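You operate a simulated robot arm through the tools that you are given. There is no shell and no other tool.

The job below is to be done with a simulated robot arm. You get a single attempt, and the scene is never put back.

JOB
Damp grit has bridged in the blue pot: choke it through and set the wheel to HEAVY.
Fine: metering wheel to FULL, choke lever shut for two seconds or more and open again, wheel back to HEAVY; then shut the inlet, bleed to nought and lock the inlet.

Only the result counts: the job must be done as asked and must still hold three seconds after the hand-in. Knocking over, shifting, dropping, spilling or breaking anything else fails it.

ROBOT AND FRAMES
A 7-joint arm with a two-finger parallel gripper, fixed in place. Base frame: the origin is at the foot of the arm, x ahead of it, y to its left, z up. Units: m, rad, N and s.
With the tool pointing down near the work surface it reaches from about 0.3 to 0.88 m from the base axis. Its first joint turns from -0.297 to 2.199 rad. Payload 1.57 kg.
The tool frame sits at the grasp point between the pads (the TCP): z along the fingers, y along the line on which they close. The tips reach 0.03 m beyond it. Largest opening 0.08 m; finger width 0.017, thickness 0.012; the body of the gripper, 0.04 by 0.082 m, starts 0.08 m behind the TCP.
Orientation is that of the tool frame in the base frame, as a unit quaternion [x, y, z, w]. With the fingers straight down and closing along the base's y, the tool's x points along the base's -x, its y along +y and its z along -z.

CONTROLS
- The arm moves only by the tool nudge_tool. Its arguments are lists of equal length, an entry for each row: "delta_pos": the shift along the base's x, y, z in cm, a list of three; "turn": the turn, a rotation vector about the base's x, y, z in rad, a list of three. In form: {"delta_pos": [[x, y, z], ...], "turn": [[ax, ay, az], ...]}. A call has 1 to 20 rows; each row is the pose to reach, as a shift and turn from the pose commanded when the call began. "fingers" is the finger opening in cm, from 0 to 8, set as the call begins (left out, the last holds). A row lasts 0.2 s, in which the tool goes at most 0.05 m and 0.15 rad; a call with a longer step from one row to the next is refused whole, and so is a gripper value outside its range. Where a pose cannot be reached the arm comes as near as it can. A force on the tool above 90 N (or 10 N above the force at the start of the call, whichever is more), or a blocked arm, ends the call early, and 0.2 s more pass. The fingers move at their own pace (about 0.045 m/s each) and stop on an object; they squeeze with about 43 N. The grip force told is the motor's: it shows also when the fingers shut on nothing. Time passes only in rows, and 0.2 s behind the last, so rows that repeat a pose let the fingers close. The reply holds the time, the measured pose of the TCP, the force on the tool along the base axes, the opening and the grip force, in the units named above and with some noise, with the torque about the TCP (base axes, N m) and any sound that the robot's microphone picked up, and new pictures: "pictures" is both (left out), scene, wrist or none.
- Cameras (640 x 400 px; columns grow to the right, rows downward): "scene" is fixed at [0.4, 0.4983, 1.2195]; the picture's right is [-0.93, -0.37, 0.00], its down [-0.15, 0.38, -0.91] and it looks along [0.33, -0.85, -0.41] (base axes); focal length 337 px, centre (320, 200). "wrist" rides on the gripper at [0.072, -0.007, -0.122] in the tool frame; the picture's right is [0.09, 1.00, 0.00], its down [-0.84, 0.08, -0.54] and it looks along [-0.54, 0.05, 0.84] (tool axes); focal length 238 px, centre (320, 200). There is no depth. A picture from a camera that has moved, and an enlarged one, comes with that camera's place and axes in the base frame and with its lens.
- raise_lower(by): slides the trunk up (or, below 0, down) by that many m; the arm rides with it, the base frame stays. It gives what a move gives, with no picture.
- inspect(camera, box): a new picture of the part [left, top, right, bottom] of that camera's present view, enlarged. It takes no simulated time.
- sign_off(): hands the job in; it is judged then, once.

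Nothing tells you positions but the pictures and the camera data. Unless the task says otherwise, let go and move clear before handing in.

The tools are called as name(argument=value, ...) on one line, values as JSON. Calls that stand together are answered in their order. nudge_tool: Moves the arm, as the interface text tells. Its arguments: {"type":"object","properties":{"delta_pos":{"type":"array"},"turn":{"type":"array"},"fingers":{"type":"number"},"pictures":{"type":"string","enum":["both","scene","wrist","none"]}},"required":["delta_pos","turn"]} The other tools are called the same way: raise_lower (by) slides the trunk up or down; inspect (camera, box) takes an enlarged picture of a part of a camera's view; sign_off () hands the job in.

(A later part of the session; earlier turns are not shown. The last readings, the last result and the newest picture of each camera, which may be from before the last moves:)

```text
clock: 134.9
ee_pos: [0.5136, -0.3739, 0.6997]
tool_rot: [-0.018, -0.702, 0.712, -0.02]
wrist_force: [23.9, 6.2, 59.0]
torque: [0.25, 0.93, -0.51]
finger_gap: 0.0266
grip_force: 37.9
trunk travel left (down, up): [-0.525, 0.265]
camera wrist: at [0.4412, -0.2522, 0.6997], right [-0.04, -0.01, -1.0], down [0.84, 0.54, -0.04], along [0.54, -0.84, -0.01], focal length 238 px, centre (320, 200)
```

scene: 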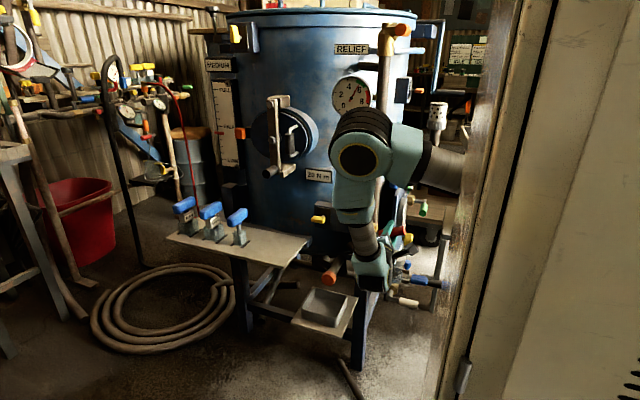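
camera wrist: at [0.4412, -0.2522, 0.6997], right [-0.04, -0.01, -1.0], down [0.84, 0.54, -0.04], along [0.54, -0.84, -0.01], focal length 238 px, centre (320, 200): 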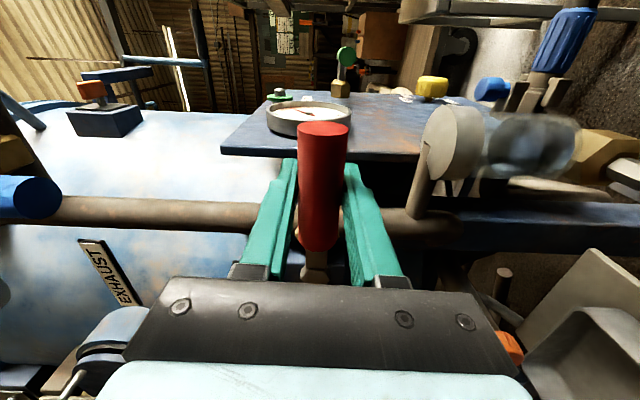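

Against its stop (59 N, handle horizontal): the inlet is shut. I ease off, release and back away.

nudge_tool(delta_pos=[[0, 0, 0.35], [0, 0, 0.35], [0, 0, 0.35], [0, 0, 0.35], [0, 4, 0.35], [0, 8, 0.35], [0, 12, 0.35], [0, 16, 0.35]], turn=[[0, 0.03, 0], [0, 0.03, 0], [0, 0.03, 0], [0, 0.03, 0], [0, 0.03, 0], [0, 0.03, 0], [0, 0.03, 0], [0, 0.03, 0]], fingers=6)

inspect(camera="wrist", box=[200, 60, 440, 210])

```text
clock: 136.7
ee_pos: [0.5114, -0.2145, 0.696]
tool_rot: [0.006, 0.707, -0.707, 0.007]
wrist_force: [-0.4, 0.0, -0.1]
torque: [0.02, 0.0, -0.01]
finger_gap: 0.0601
grip_force: 0.1
trunk travel left (down, up): [-0.525, 0.265]
camera wrist: at [0.4398, -0.092, 0.7011], right [-0.07, 0.0, -1.0], down [0.84, 0.54, -0.06], along [0.54, -0.84, -0.04], focal length 238 px, centre (320, 200)
```

scene: 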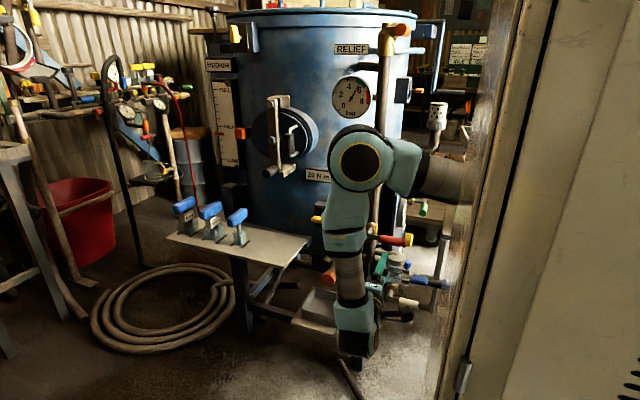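
wrist: 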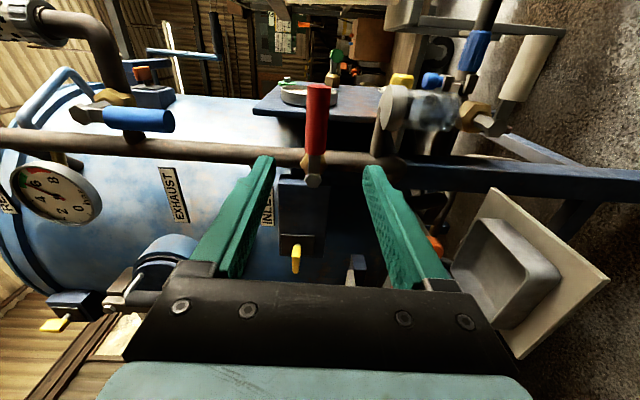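

```text
2.67 times, centred on (320, 135) of wrist
camera zoom: at [0.4398, -0.092, 0.7011], right [-0.07, 0.0, -1.0], down [0.84, 0.54, -0.06], along [0.54, -0.84, -0.04], focal length 636 px, centre (320, 373)
```

zoom: 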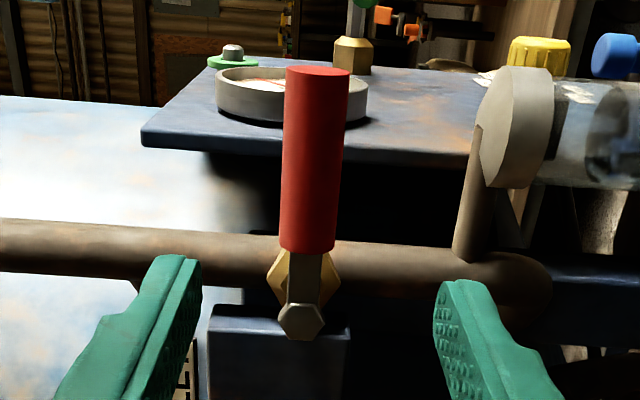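

The red lever lies across its pipe: shut. Now the exhaust; I rise in front of the blue handle and roll so the fingers close horizontally with the camera below.

nudge_tool(delta_pos=[[0, 0.5, 2], [0.3, 1, 4], [0.6, 1.5, 6], [0.9, 1.5, 8], [1.2, 1.5, 10], [1.4, 1.5, 12], [1.4, 1.5, 14], [1.4, 1.5, 16], [1.4, 1.5, 18], [1.4, 1.5, 20], [1.4, 1.5, 20], [1.4, 1.5, 20]], turn=[[0, -0.14, 0], [0, -0.28, 0], [0, -0.42, 0], [0, -0.56, 0], [0, -0.7, 0], [0, -0.84, 0], [0, -0.98, 0], [0, -1.12, 0], [0, -1.26, 0], [0, -1.4, 0], [0, -1.54, 0], [0, -1.555, 0]])

```text
clock: 139.3
ee_pos: [0.5258, -0.2003, 0.8987]
tool_rot: [0.501, 0.499, -0.499, 0.501]
wrist_force: [-0.1, -0.9, 0.4]
torque: [-0.04, 0.01, 0.0]
finger_gap: 0.06
grip_force: 0.0
trunk travel left (down, up): [-0.525, 0.265]
camera wrist: at [0.5208, -0.0771, 0.8249], right [1.0, 0.0, -0.09], down [0.07, 0.54, 0.84], along [0.05, -0.84, 0.54], focal length 238 px, centre (320, 200)
```

scene: 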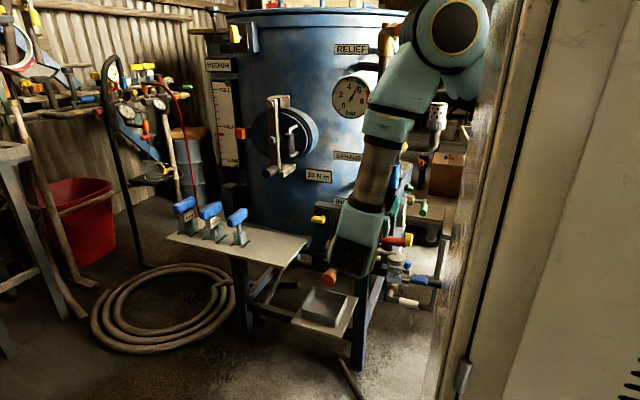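
wrist: 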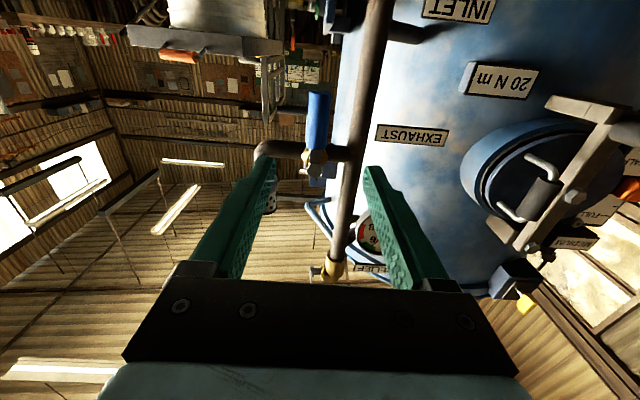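

Reached. I zoom on the blue handle for its exact place.

inspect(camera="wrist", box=[240, 80, 400, 180])

```text
4.00 times, centred on (320, 130) of wrist
camera zoom: at [0.5208, -0.0771, 0.8249], right [1.0, 0.0, -0.09], down [0.07, 0.54, 0.84], along [0.05, -0.84, 0.54], focal length 953 px, centre (320, 480)
```

zoom: 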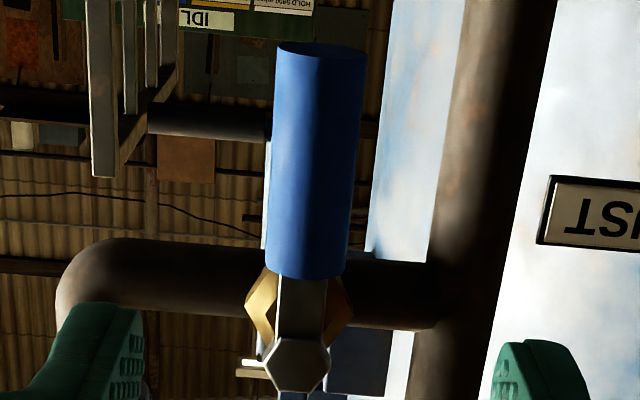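

The blue handle: axis x 0.5265, z 0.869-0.936, pivot z 0.965. I move in and straddle it.

nudge_tool(delta_pos=[[0, -4.5, -0.1], [0.1, -9, -0.2], [0.1, -13.5, -0.3], [0.1, -17.4, -0.4]], turn=[[0, 0, 0], [0, 0, 0], [0, 0, 0], [0, 0, 0]], pictures="wrist")

nudge_tool(delta_pos=[[0, 0, 0], [0, 0, 0], [0, 0, 0], [0, 0, 0]], turn=[[0, 0, 0], [0, 0, 0], [0, 0, 0], [0, 0, 0]], fingers=0, pictures="wrist")

```text
clock: 140.3
ee_pos: [0.5289, -0.3721, 0.8938]
tool_rot: [0.5, 0.501, -0.498, 0.501]
wrist_force: [0.1, -0.3, -0.7]
torque: [-0.01, -0.02, -0.01]
finger_gap: 0.0599
grip_force: 0.0
trunk travel left (down, up): [-0.525, 0.265]
camera wrist: at [0.5214, -0.2498, 0.8217], right [1.0, 0.0, -0.09], down [0.07, 0.54, 0.84], along [0.05, -0.84, 0.54], focal length 238 px, centre (320, 200)
```

wrist: 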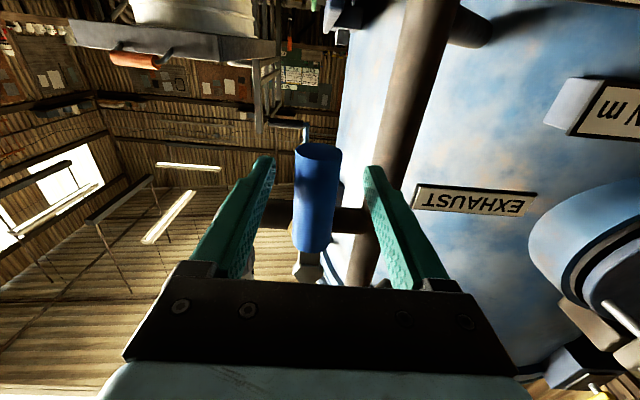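

```text
clock: 141.3
ee_pos: [0.526, -0.3725, 0.895]
tool_rot: [0.502, 0.499, -0.5, 0.5]
wrist_force: [-22.5, 5.5, -5.0]
torque: [-0.16, 0.0, -0.15]
finger_gap: 0.0255
grip_force: 31.7
trunk travel left (down, up): [-0.525, 0.265]
camera wrist: at [0.5196, -0.2502, 0.8217], right [1.0, 0.0, -0.09], down [0.08, 0.54, 0.84], along [0.05, -0.84, 0.54], focal length 238 px, centre (320, 200)
```

wrist: 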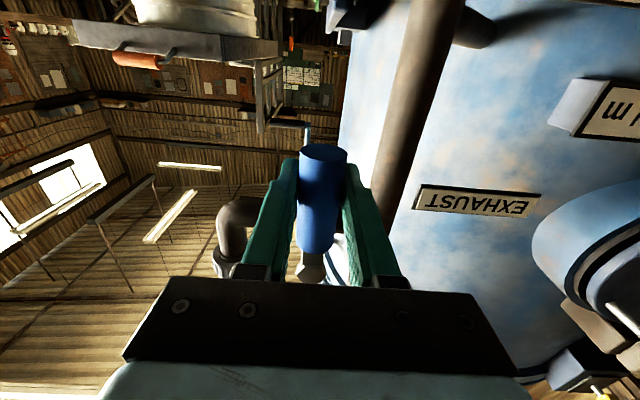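

Gripped; it resists toward +x. I try turning it toward -x.

nudge_tool(delta_pos=[[-0.3, 0, 0], [-0.65, 0, 0], [-1.0, 0, 0.04], [-1.65, 0, 0.13]], turn=[[0, 0, 0], [0, 0.05, 0], [0, 0.1, 0], [0, 0.19, 0]], pictures="wrist")

```text
clock: 142.3
ee_pos: [0.5111, -0.3729, 0.8955]
tool_rot: [0.45, 0.545, -0.544, 0.452]
wrist_force: [2.3, 0.2, 14.4]
torque: [0.64, 0.01, 0.15]
finger_gap: 0.0259
grip_force: 36.8
trunk travel left (down, up): [-0.525, 0.265]
camera wrist: at [0.4916, -0.2504, 0.8253], right [0.96, 0.0, -0.28], down [0.23, 0.54, 0.81], along [0.15, -0.84, 0.52], focal length 238 px, centre (320, 200)
```

wrist: 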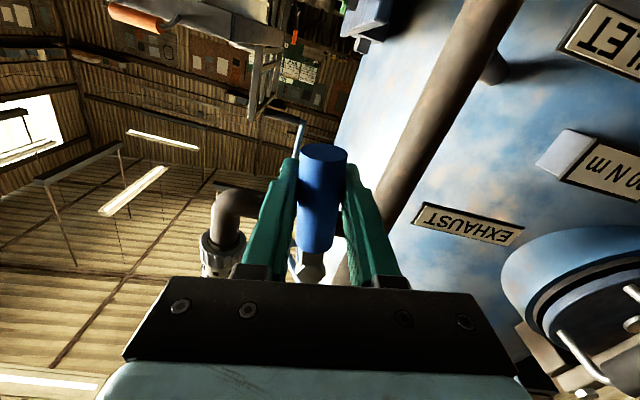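

It turns that way. I continue along the arc, backing off 5 mm in y to stay clear of the silencer.

nudge_tool(delta_pos=[[-0.95, 0.1, 0.25], [-1.85, 0.2, 0.63], [-2.69, 0.3, 1.13], [-3.45, 0.4, 1.75], [-4.12, 0.5, 2.46], [-4.68, 0.5, 3.27], [-5.13, 0.5, 4.14]], turn=[[0, 0.14, 0], [0, 0.28, 0], [0, 0.42, 0], [0, 0.56, 0], [0, 0.7, 0], [0, 0.84, 0], [0, 0.98, 0]])

```text
clock: 143.9
ee_pos: [0.4571, -0.371, 0.9365]
tool_rot: [0.144, 0.694, -0.692, 0.139]
wrist_force: [-10.2, -52.4, 5.2]
torque: [0.17, -0.74, -0.2]
finger_gap: 0.0268
grip_force: 37.9
trunk travel left (down, up): [-0.525, 0.265]
camera wrist: at [0.3893, -0.2483, 0.9132], right [0.3, 0.0, -0.95], down [0.8, 0.54, 0.26], along [0.51, -0.84, 0.16], focal length 238 px, centre (320, 200)
```

scene: 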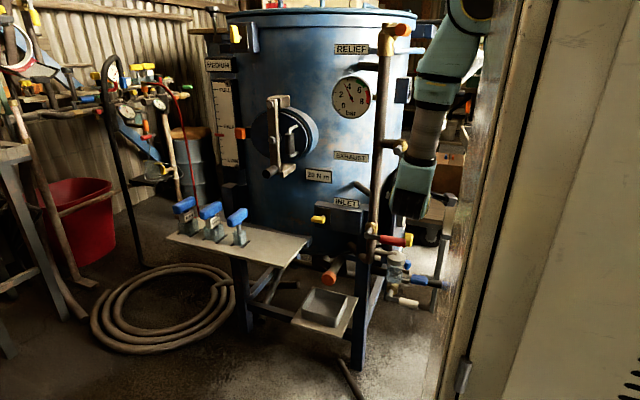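
wrist: 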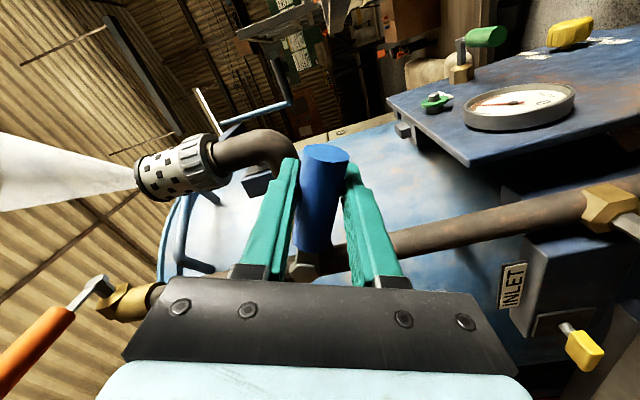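

It's venting: a plume leaves the silencer and the gauge has begun to fall. I take back the y offset and finish the swing.

nudge_tool(delta_pos=[[-0.1, -0.4, 0.3], [-0.31, -0.4, 0.93], [-0.45, -0.4, 1.89], [-0.5, -0.4, 2.6], [-0.5, -0.4, 2.8]], turn=[[0, 0.04, 0], [0, 0.14, 0], [0, 0.28, 0], [0, 0.39, 0], [0, 0.42, 0]])

```text
clock: 145.1
ee_pos: [0.4493, -0.3713, 0.9665]
tool_rot: [0.003, -0.707, 0.707, 0.01]
wrist_force: [-52.0, 24.6, 6.9]
torque: [-0.05, -0.71, -0.08]
finger_gap: 0.0272
grip_force: 37.2
trunk travel left (down, up): [-0.525, 0.265]
camera wrist: at [0.3798, -0.2483, 0.9726], right [-0.11, 0.0, -0.99], down [0.84, 0.53, -0.09], along [0.53, -0.85, -0.06], focal length 238 px, centre (320, 200)
```

scene: 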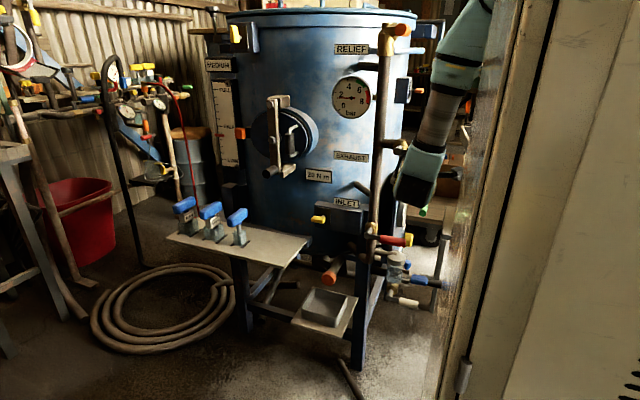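
wrist: 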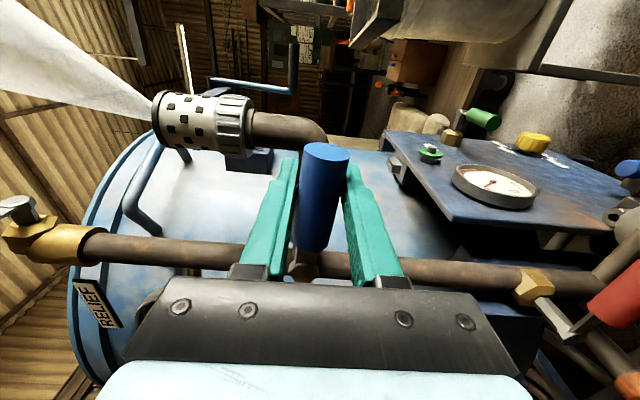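

The exhaust lever is horizontal and the gauge is down to about 2 bar. I relax the load, release the lever and back away while it bleeds.

nudge_tool(delta_pos=[[-0.4, 0.2, 0.1], [-0.4, 0.2, 0.1], [-0.4, 0.2, 0.1], [-0.4, 0.2, 0.1]], turn=[[0, 0, 0], [0, 0, 0], [0, 0, 0], [0, 0, 0]], fingers=6, pictures="none")

nudge_tool(delta_pos=[[0, 4, 0], [0, 8, 0], [0, 12, 0], [0, 16, 0]], turn=[[0, 0, 0], [0, 0, 0], [0, 0, 0], [0, 0, 0]])

inspect(camera="scene", box=[320, 60, 480, 160])

```text
clock: 146.1
ee_pos: [0.4553, -0.3729, 0.9646]
tool_rot: [-0.005, 0.707, -0.707, -0.006]
wrist_force: [-0.4, -0.3, -0.3]
torque: [0.01, 0.0, -0.02]
finger_gap: 0.0598
grip_force: 0.0
out of reach, approached as far as the arm can: row 1, 2, 3, 4
trunk travel left (down, up): [-0.525, 0.265]
```

```text
clock: 147.1
ee_pos: [0.454, -0.2127, 0.9641]
tool_rot: [0.006, -0.707, 0.708, 0.007]
wrist_force: [0.6, -0.4, 1.2]
torque: [-0.01, -0.01, 0.0]
finger_gap: 0.0601
grip_force: 0.0
trunk travel left (down, up): [-0.525, 0.265]
camera wrist: at [0.3832, -0.0899, 0.9708], right [-0.11, 0.0, -0.99], down [0.84, 0.54, -0.09], along [0.54, -0.84, -0.06], focal length 238 px, centre (320, 200)
```

scene: 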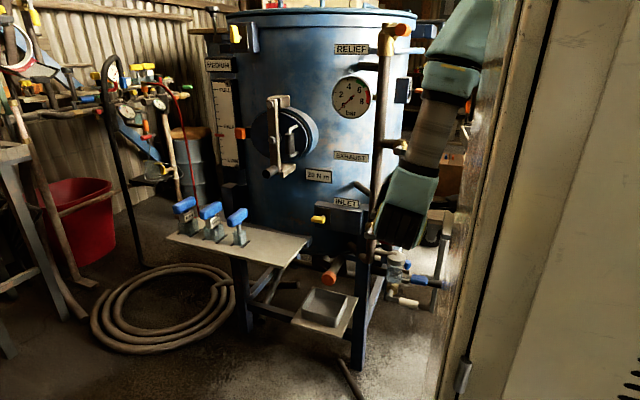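
wrist: 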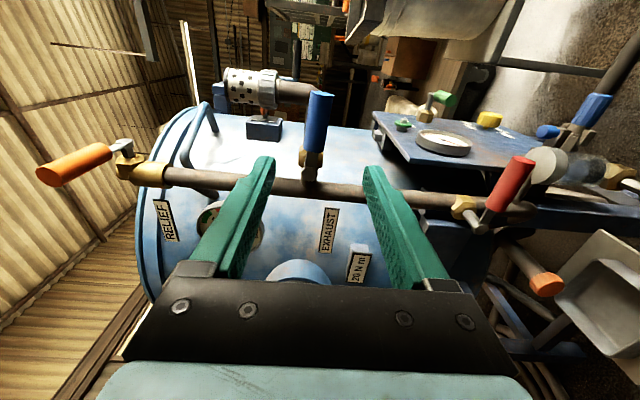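

```text
4.00 times, centred on (400, 110) of scene
camera zoom: at [0.4, 0.4983, 1.2195], right [-0.93, -0.37, 0.0], down [-0.15, 0.38, -0.91], along [0.33, -0.85, -0.41], focal length 1348 px, centre (0, 560)
```

zoom: 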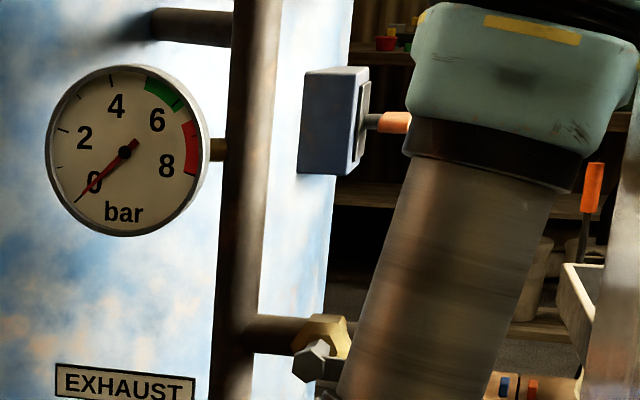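

Pressure is at 0 bar. Next the lock on the INLET box; I lower to its height first (red lever tip stays ahead at y -0.36), then move across.

nudge_tool(delta_pos=[[1, 1, -4], [2, 2, -8], [3, 3, -12], [4, 3, -16], [5, 3, -20], [7, 3, -23]], turn=[[0, 0, 0], [0, 0, 0], [0, 0, 0], [0, 0, 0], [0, 0, 0], [0, 0, 0]], pictures="wrist")

inspect(camera="wrist", box=[200, 100, 420, 300])

```text
clock: 148.5
ee_pos: [0.5246, -0.1839, 0.7343]
tool_rot: [-0.007, 0.707, -0.707, -0.006]
wrist_force: [0.1, -0.1, -0.1]
torque: [0.01, 0.0, 0.03]
finger_gap: 0.0598
grip_force: 0.0
trunk travel left (down, up): [-0.525, 0.265]
camera wrist: at [0.4535, -0.0604, 0.7414], right [-0.11, 0.0, -0.99], down [0.84, 0.54, -0.09], along [0.54, -0.84, -0.06], focal length 238 px, centre (320, 200)
```

wrist: 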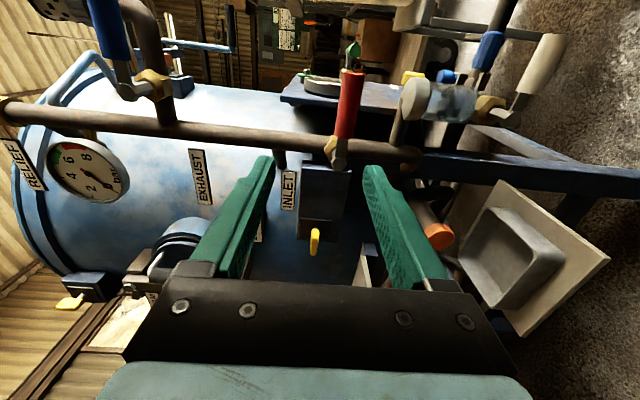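

```text
2.00 times, centred on (310, 200) of wrist
camera zoom: at [0.4535, -0.0604, 0.7414], right [-0.11, 0.0, -0.99], down [0.84, 0.54, -0.09], along [0.54, -0.84, -0.06], focal length 477 px, centre (340, 200)
```

zoom: 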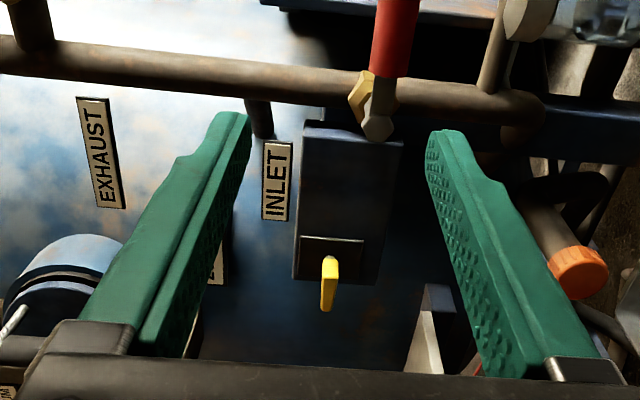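

The yellow lock knob lies along x on the box. I move across toward it.

nudge_tool(delta_pos=[[4, 0, -0.2], [8, 0, -0.4], [12, 0, -0.6], [16, 0, -0.8], [20, 0, -0.9]], turn=[[0, 0.003, 0], [0, 0.006, 0], [0, 0.01, 0], [0, 0.014, 0], [0, 0.018, 0]])

inspect(camera="wrist", box=[240, 80, 400, 240])

```text
clock: 149.7
ee_pos: [0.7257, -0.1833, 0.7255]
tool_rot: [0.012, -0.706, 0.708, 0.013]
wrist_force: [0.0, 0.8, 0.3]
torque: [0.01, 0.0, -0.01]
finger_gap: 0.0601
grip_force: 0.1
trunk travel left (down, up): [-0.525, 0.265]
camera wrist: at [0.6544, -0.0607, 0.7341], right [-0.13, 0.0, -0.99], down [0.83, 0.54, -0.11], along [0.54, -0.84, -0.07], focal length 238 px, centre (320, 200)
```

scene: 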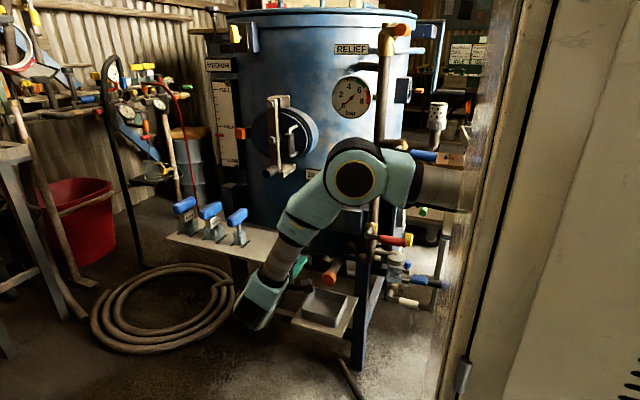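
wrist: 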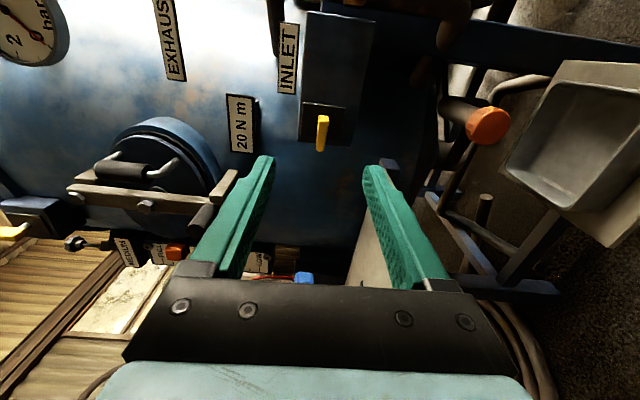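

```text
2.50 times, centred on (320, 160) of wrist
camera zoom: at [0.6544, -0.0607, 0.7341], right [-0.13, 0.0, -0.99], down [0.83, 0.54, -0.11], along [0.54, -0.84, -0.07], focal length 596 px, centre (320, 300)
```

zoom: 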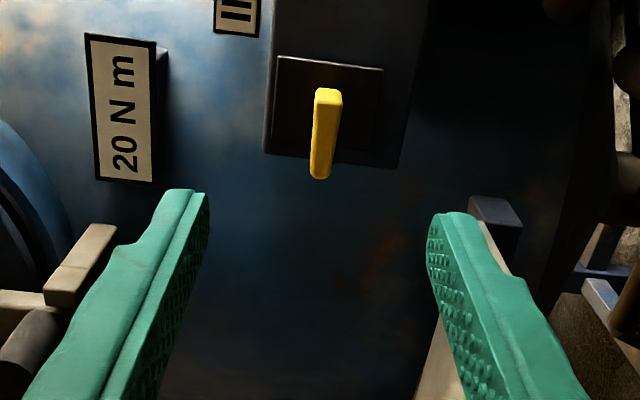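

The lock bar is centred on its plate at about x 0.754, z 0.719, y -0.385. I advance with the fingers above and below it.

nudge_tool(delta_pos=[[1, -4, -0.2], [2, -8, -0.4], [2.8, -12, -0.6], [2.8, -15, -0.6]], turn=[[0, -0.01, 0], [0, -0.02, 0], [0, -0.035, 0], [0, -0.035, 0]])

inspect(camera="wrist", box=[240, 80, 400, 240])

```text
clock: 150.7
ee_pos: [0.7537, -0.3321, 0.7188]
tool_rot: [0.0, 0.708, -0.706, 0.0]
wrist_force: [-0.2, 0.1, 0.4]
torque: [0.0, -0.03, -0.01]
finger_gap: 0.0598
grip_force: 0.0
trunk travel left (down, up): [-0.525, 0.265]
camera wrist: at [0.6818, -0.21, 0.7252], right [-0.09, 0.0, -1.0], down [0.84, 0.54, -0.08], along [0.54, -0.84, -0.05], focal length 238 px, centre (320, 200)
```

scene: 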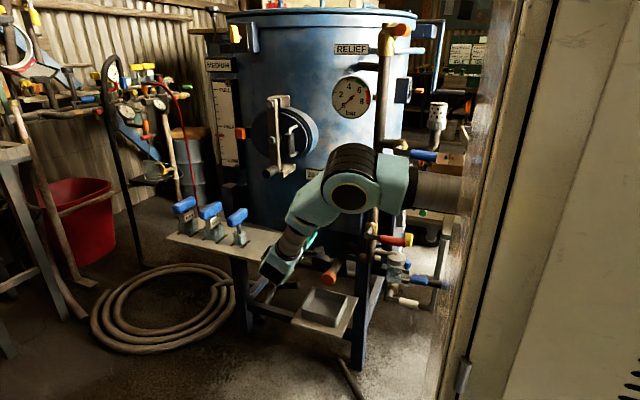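
wrist: 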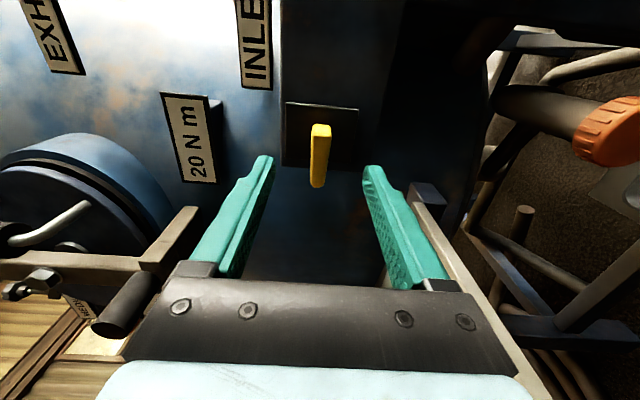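

```text
2.50 times, centred on (320, 160) of wrist
camera zoom: at [0.6818, -0.21, 0.7252], right [-0.09, 0.0, -1.0], down [0.84, 0.54, -0.08], along [0.54, -0.84, -0.05], focal length 596 px, centre (320, 300)
```

zoom: 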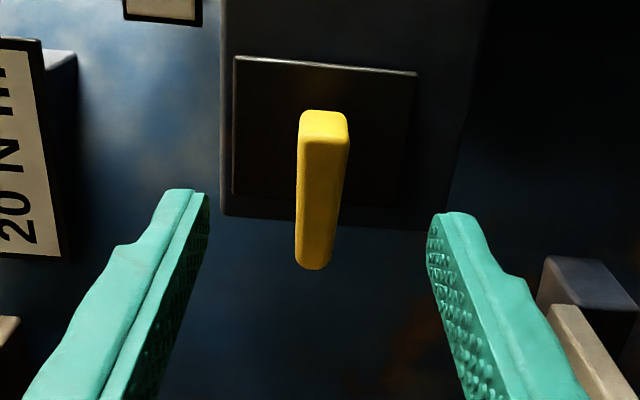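

I refine: bar centre x 0.749, front face y about -0.362. I close the last 4 cm and grip it.

nudge_tool(delta_pos=[[-0.3, -1.5, 0], [-0.4, -3, 0], [-0.4, -4, 0]], turn=[[0, 0, 0], [0, 0, 0], [0, 0, 0]], pictures="wrist")

nudge_tool(delta_pos=[[0, 0, 0], [0, 0, 0], [0, 0, 0], [0, 0, 0], [0, 0, 0]], turn=[[0, 0, 0], [0, 0, 0], [0, 0, 0], [0, 0, 0], [0, 0, 0]], fingers=0, pictures="wrist")

```text
clock: 151.5
ee_pos: [0.7496, -0.3725, 0.7183]
tool_rot: [0.001, -0.707, 0.707, 0.0]
wrist_force: [0.8, 0.6, -0.3]
torque: [0.01, 0.03, -0.01]
finger_gap: 0.0599
grip_force: 0.1
trunk travel left (down, up): [-0.525, 0.265]
camera wrist: at [0.677, -0.25, 0.7249], right [-0.09, 0.0, -1.0], down [0.84, 0.54, -0.08], along [0.54, -0.84, -0.05], focal length 238 px, centre (320, 200)
```

wrist: 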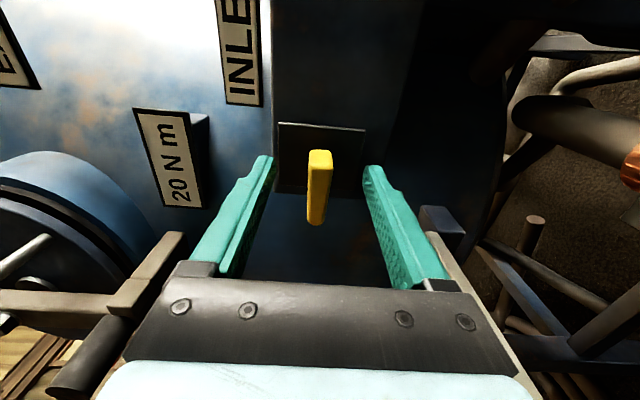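

```text
clock: 152.7
ee_pos: [0.7495, -0.3722, 0.7205]
tool_rot: [-0.001, -0.706, 0.708, -0.001]
wrist_force: [-0.6, -0.5, 5.9]
torque: [-0.04, 0.01, -0.21]
finger_gap: 0.0138
grip_force: 30.4
trunk travel left (down, up): [-0.525, 0.265]
camera wrist: at [0.6771, -0.25, 0.7255], right [-0.09, 0.0, -1.0], down [0.84, 0.54, -0.08], along [0.54, -0.84, -0.05], focal length 238 px, centre (320, 200)
```

wrist: 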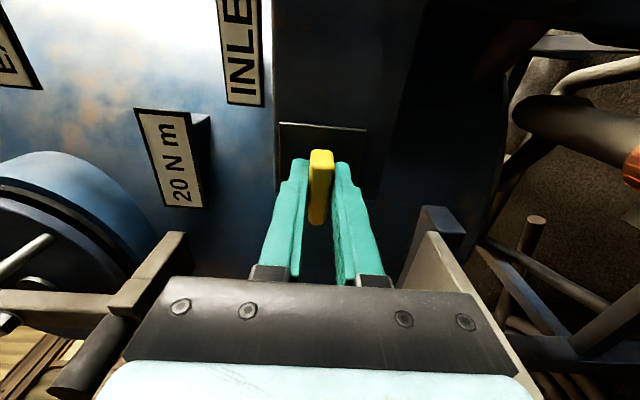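

Gripped the lock bar (1.4 cm). I try a small clockwise turn.

nudge_tool(delta_pos=[[0, 0, 0.1], [0, 0, 0.2], [0, 0, 0.2]], turn=[[0, -0.06, 0], [0, -0.13, 0], [0, -0.2, 0]], pictures="wrist")

```text
clock: 153.5
ee_pos: [0.7478, -0.372, 0.7207]
tool_rot: [0.071, 0.704, -0.703, 0.071]
wrist_force: [-0.3, -1.3, -1.5]
torque: [-0.19, 0.01, 0.23]
finger_gap: 0.0141
grip_force: 30.1
trunk travel left (down, up): [-0.525, 0.265]
camera wrist: at [0.6772, -0.25, 0.712], right [0.11, 0.0, -0.99], down [0.84, 0.54, 0.09], along [0.54, -0.84, 0.06], focal length 238 px, centre (320, 200)
```

wrist: 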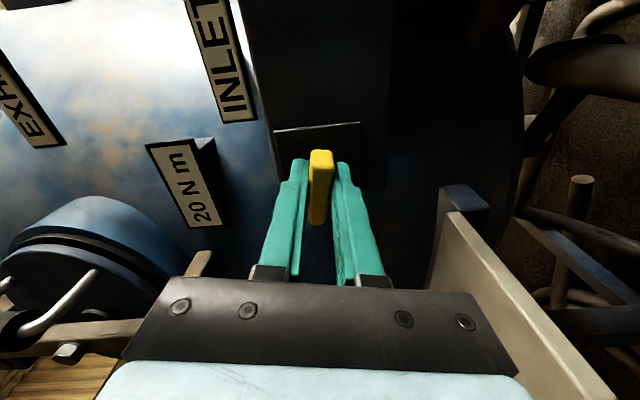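

It turns freely clockwise. I continue to a full quarter turn.

nudge_tool(delta_pos=[[0, 0, 0], [0, 0, 0], [0, 0, 0], [0, 0, 0], [0, 0, 0], [0, 0, 0], [0, 0, 0], [0, 0, 0], [0, 0, 0]], turn=[[0, -0.13, 0], [0, -0.27, 0], [0, -0.41, 0], [0, -0.55, 0], [0, -0.69, 0], [0, -0.83, 0], [0, -0.97, 0], [0, -1.11, 0], [0, -1.25, 0]])

```text
clock: 155.5
ee_pos: [0.7455, -0.3741, 0.723]
tool_rot: [-0.47, -0.527, 0.53, -0.469]
wrist_force: [-37.6, 8.9, 16.5]
torque: [0.62, 0.13, -0.08]
finger_gap: 0.0139
grip_force: 30.6
trunk travel left (down, up): [-0.525, 0.265]
camera wrist: at [0.7317, -0.2502, 0.6512], right [0.98, 0.0, -0.21], down [0.18, 0.54, 0.82], along [0.11, -0.84, 0.53], focal length 238 px, centre (320, 200)
```

scene: 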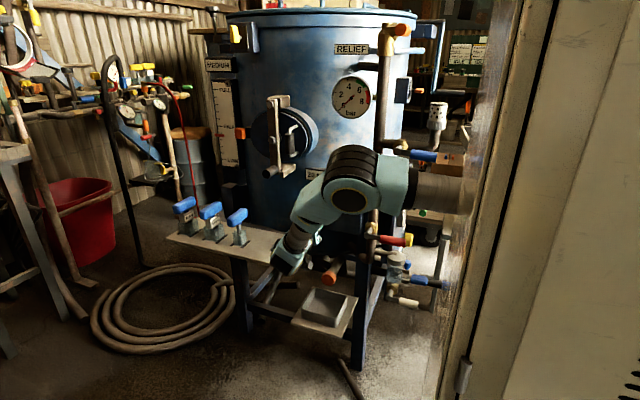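
wrist: 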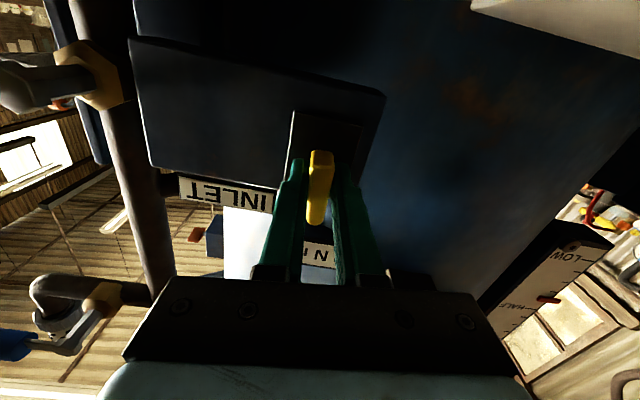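

Nearly a quarter turn, with side load because I hold the bar a little off its axis. I correct for that and finish the turn.

nudge_tool(delta_pos=[[-0.3, 0, 0.1], [-0.4, 0, 0.2], [-0.4, 0, 0.2], [-0.4, 0, 0.2]], turn=[[0, -0.04, 0], [0, -0.09, 0], [0, -0.13, 0], [0, -0.16, 0]], pictures="wrist")

inspect(camera="wrist", box=[200, 80, 440, 280])

```text
clock: 156.5
ee_pos: [0.7446, -0.3731, 0.7223]
tool_rot: [0.51, 0.49, -0.489, 0.51]
wrist_force: [-9.0, -4.0, 1.0]
torque: [0.23, 0.24, -0.26]
finger_gap: 0.0139
grip_force: 30.3
trunk travel left (down, up): [-0.525, 0.265]
camera wrist: at [0.7414, -0.25, 0.6507], right [1.0, 0.0, -0.05], down [0.04, 0.54, 0.84], along [0.03, -0.84, 0.54], focal length 238 px, centre (320, 200)
```

wrist: 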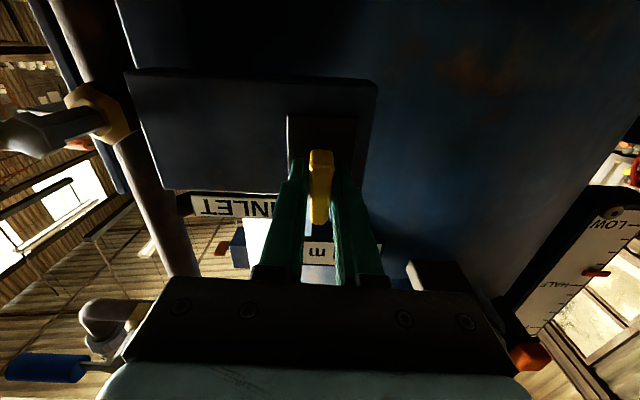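

```text
2.00 times, centred on (320, 180) of wrist
camera zoom: at [0.7414, -0.25, 0.6507], right [1.0, 0.0, -0.05], down [0.04, 0.54, 0.84], along [0.03, -0.84, 0.54], focal length 477 px, centre (320, 240)
```

zoom: 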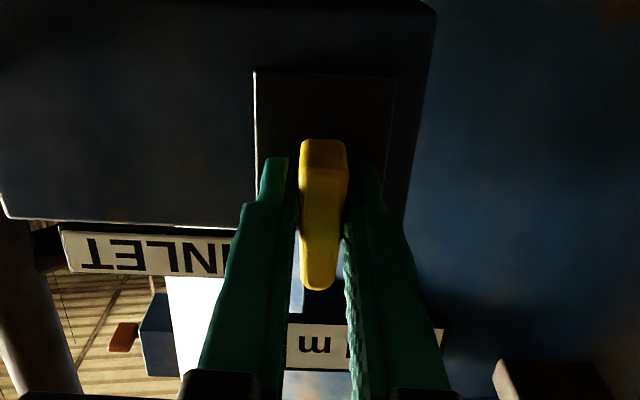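

The bar is upright. I press slightly further to feel for a stop.

nudge_tool(delta_pos=[[0, 0, 0], [0, 0, 0], [0, 0, 0]], turn=[[0, -0.05, 0], [0, -0.1, 0], [0, -0.1, 0]], pictures="wrist")

```text
clock: 157.3
ee_pos: [0.7453, -0.3727, 0.7242]
tool_rot: [0.534, 0.463, -0.463, 0.534]
wrist_force: [-5.9, -3.7, 5.5]
torque: [0.1, 0.7, -0.15]
finger_gap: 0.0156
grip_force: 31.6
trunk travel left (down, up): [-0.525, 0.265]
camera wrist: at [0.7486, -0.2501, 0.6511], right [1.0, 0.0, 0.05], down [-0.04, 0.54, 0.84], along [-0.03, -0.84, 0.54], focal length 238 px, centre (320, 200)
```

wrist: 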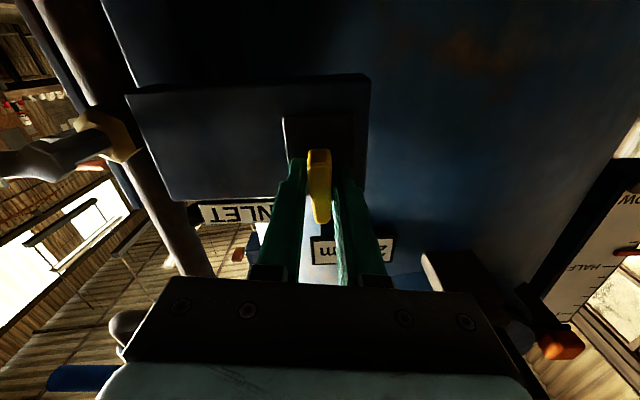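

Torque rose to 0.7 N m with no further turn: the lock is at its stop, a quarter turn from where it was. I ease back, release and withdraw.

nudge_tool(delta_pos=[[0, 0, 0], [0, 0, 0], [0, 0, 0], [0, 0, 0], [0, 0, 0]], turn=[[0, 0.06, 0], [0, 0.1, 0], [0, 0.1, 0], [0, 0.1, 0], [0, 0.1, 0]], fingers=6, pictures="none")

nudge_tool(delta_pos=[[0, 4, 0], [0, 8, 0], [0, 12, 0], [0, 16, 0]], turn=[[0, 0, 0], [0, 0, 0], [0, 0, 0], [0, 0, 0]])

inspect(camera="wrist", box=[200, 60, 440, 210])

inspect(camera="scene", box=[300, 180, 420, 255])

```text
clock: 158.5
ee_pos: [0.7435, -0.3727, 0.7229]
tool_rot: [0.51, 0.49, -0.49, 0.509]
wrist_force: [-0.3, 0.3, 0.8]
torque: [0.0, 0.02, 0.01]
finger_gap: 0.0601
grip_force: 0.1
trunk travel left (down, up): [-0.525, 0.265]
```

```text
clock: 159.5
ee_pos: [0.7437, -0.2131, 0.7234]
tool_rot: [0.51, 0.49, -0.49, 0.51]
wrist_force: [0.6, -0.5, 0.7]
torque: [-0.02, 0.01, 0.03]
finger_gap: 0.0599
grip_force: 0.1
trunk travel left (down, up): [-0.525, 0.265]
camera wrist: at [0.7406, -0.0902, 0.6507], right [1.0, 0.0, -0.05], down [0.04, 0.54, 0.84], along [0.03, -0.84, 0.54], focal length 238 px, centre (320, 200)
```

scene: 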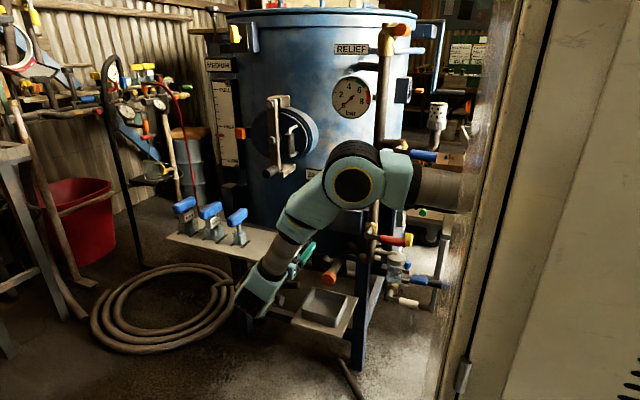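
wrist: 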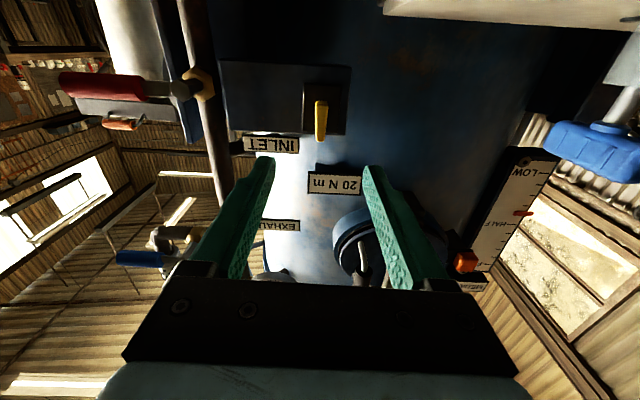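

```text
2.67 times, centred on (320, 135) of wrist
camera zoom: at [0.7406, -0.0902, 0.6507], right [1.0, 0.0, -0.05], down [0.04, 0.54, 0.84], along [0.03, -0.84, 0.54], focal length 636 px, centre (320, 373)
```

zoom: 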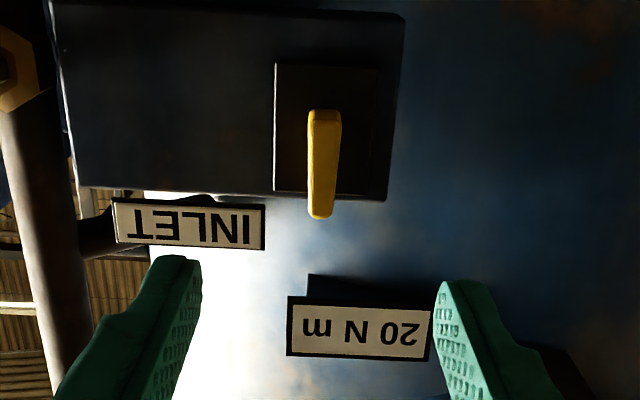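

```text
5.33 times, centred on (360, 218) of scene
camera zoom: at [0.4, 0.4983, 1.2195], right [-0.93, -0.37, 0.0], down [-0.15, 0.38, -0.91], along [0.33, -0.85, -0.41], focal length 1797 px, centre (107, 107)
```

zoom: 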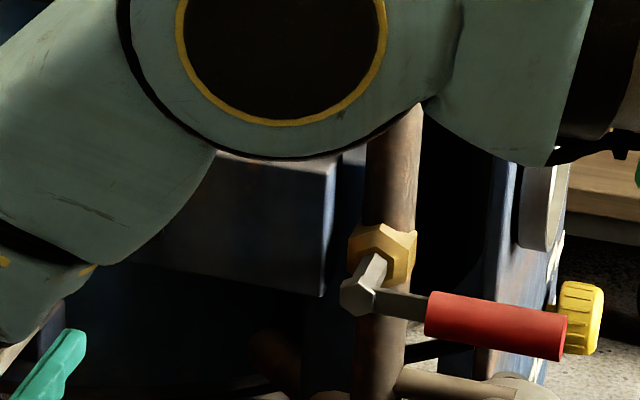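

The lock bar is now upright and the red lever stays horizontal. To be sure the lock really holds, I'll go back to the red lever and test it gently; first roll back and move across.

nudge_tool(delta_pos=[[-1, 1, 0], [-3, 2, 0], [-6, 2, -0.3], [-9, 2, -0.6], [-12, 2, -0.9], [-15, 2, -1.2], [-18, 2, -1.6], [-20, 2, -2], [-22, 1.5, -2.2], [-23, 1, -2.3], [-23, 0, -2.3], [-23, 0, -2.3]], turn=[[0, 0.14, 0], [0, 0.28, 0], [0, 0.42, 0], [0, 0.56, 0], [0, 0.7, 0], [0, 0.84, 0], [0, 0.98, 0], [0, 1.12, 0], [0, 1.26, 0], [0, 1.4, 0], [0, 1.54, 0], [0, 1.61, 0]])

inspect(camera="wrist", box=[200, 60, 440, 260])

```text
clock: 162.1
ee_pos: [0.5142, -0.2123, 0.7008]
tool_rot: [0.001, -0.707, 0.707, 0.001]
wrist_force: [-0.3, -1.1, 0.4]
torque: [0.03, 0.0, 0.01]
finger_gap: 0.0604
grip_force: 0.0
trunk travel left (down, up): [-0.525, 0.265]
camera wrist: at [0.4433, -0.0902, 0.7063], right [-0.09, 0.0, -1.0], down [0.84, 0.54, -0.08], along [0.54, -0.84, -0.05], focal length 238 px, centre (320, 200)
```

scene: 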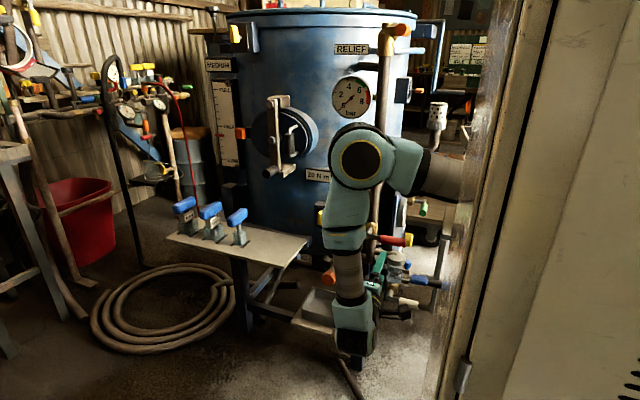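
wrist: 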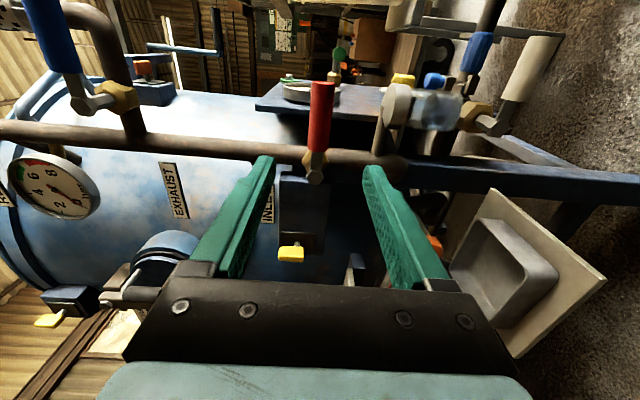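

```text
2.00 times, centred on (320, 160) of wrist
camera zoom: at [0.4433, -0.0902, 0.7063], right [-0.09, 0.0, -1.0], down [0.84, 0.54, -0.08], along [0.54, -0.84, -0.05], focal length 477 px, centre (320, 280)
```

zoom: 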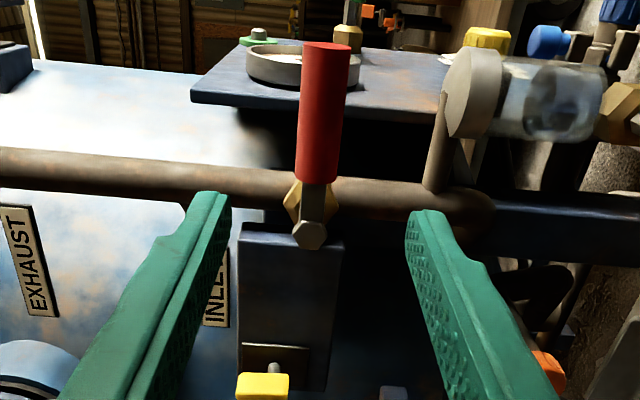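

I advance, grip the red handle lightly for the test.

nudge_tool(delta_pos=[[0, -4.5, -0.1], [0, -9, -0.1], [0, -13, -0.1], [0, -16.1, -0.1]], turn=[[0, 0, 0], [0, 0, 0], [0, 0, 0], [0, 0, 0]], pictures="none")

nudge_tool(delta_pos=[[0, 0, 0], [0, 0, 0], [0, 0, 0], [0, 0, 0]], turn=[[0, 0, 0], [0, 0, 0], [0, 0, 0], [0, 0, 0]], fingers=0, pictures="wrist")

```text
clock: 163.1
ee_pos: [0.515, -0.3737, 0.6993]
tool_rot: [0.0, -0.707, 0.707, 0.0]
wrist_force: [-0.3, -0.8, 0.7]
torque: [0.0, 0.01, 0.02]
finger_gap: 0.0601
grip_force: 0.1
trunk travel left (down, up): [-0.525, 0.265]
```

```text
clock: 164.1
ee_pos: [0.5148, -0.375, 0.7003]
tool_rot: [0.0, 0.708, -0.706, 0.001]
wrist_force: [0.3, -3.8, 3.1]
torque: [0.02, 0.0, 0.05]
finger_gap: 0.0259
grip_force: 31.5
trunk travel left (down, up): [-0.525, 0.265]
camera wrist: at [0.4437, -0.2517, 0.7056], right [-0.09, 0.0, -1.0], down [0.84, 0.54, -0.08], along [0.54, -0.84, -0.05], focal length 238 px, centre (320, 200)
```

wrist: 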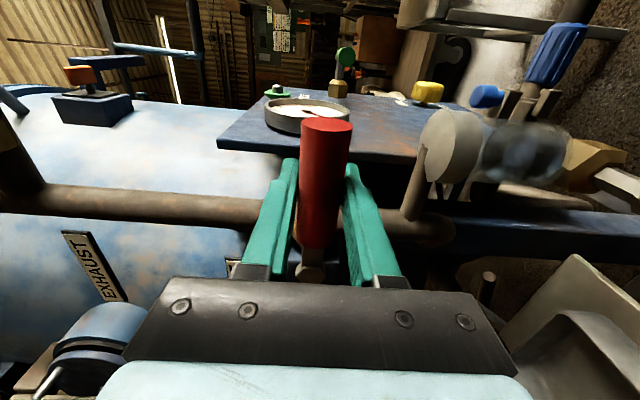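

I nudge it up 3.5 mm in the opening direction and read the force.

nudge_tool(delta_pos=[[0, 0, 0.2], [0, 0, 0.35]], turn=[[0, 0.02, 0], [0, 0.04, 0]], pictures="none")

```text
clock: 164.7
ee_pos: [0.5147, -0.3744, 0.6992]
tool_rot: [-0.014, 0.709, -0.705, -0.015]
wrist_force: [3.2, -13.2, -27.7]
torque: [-0.1, -1.19, -0.13]
finger_gap: 0.0262
grip_force: 36.8
trunk travel left (down, up): [-0.525, 0.265]
```

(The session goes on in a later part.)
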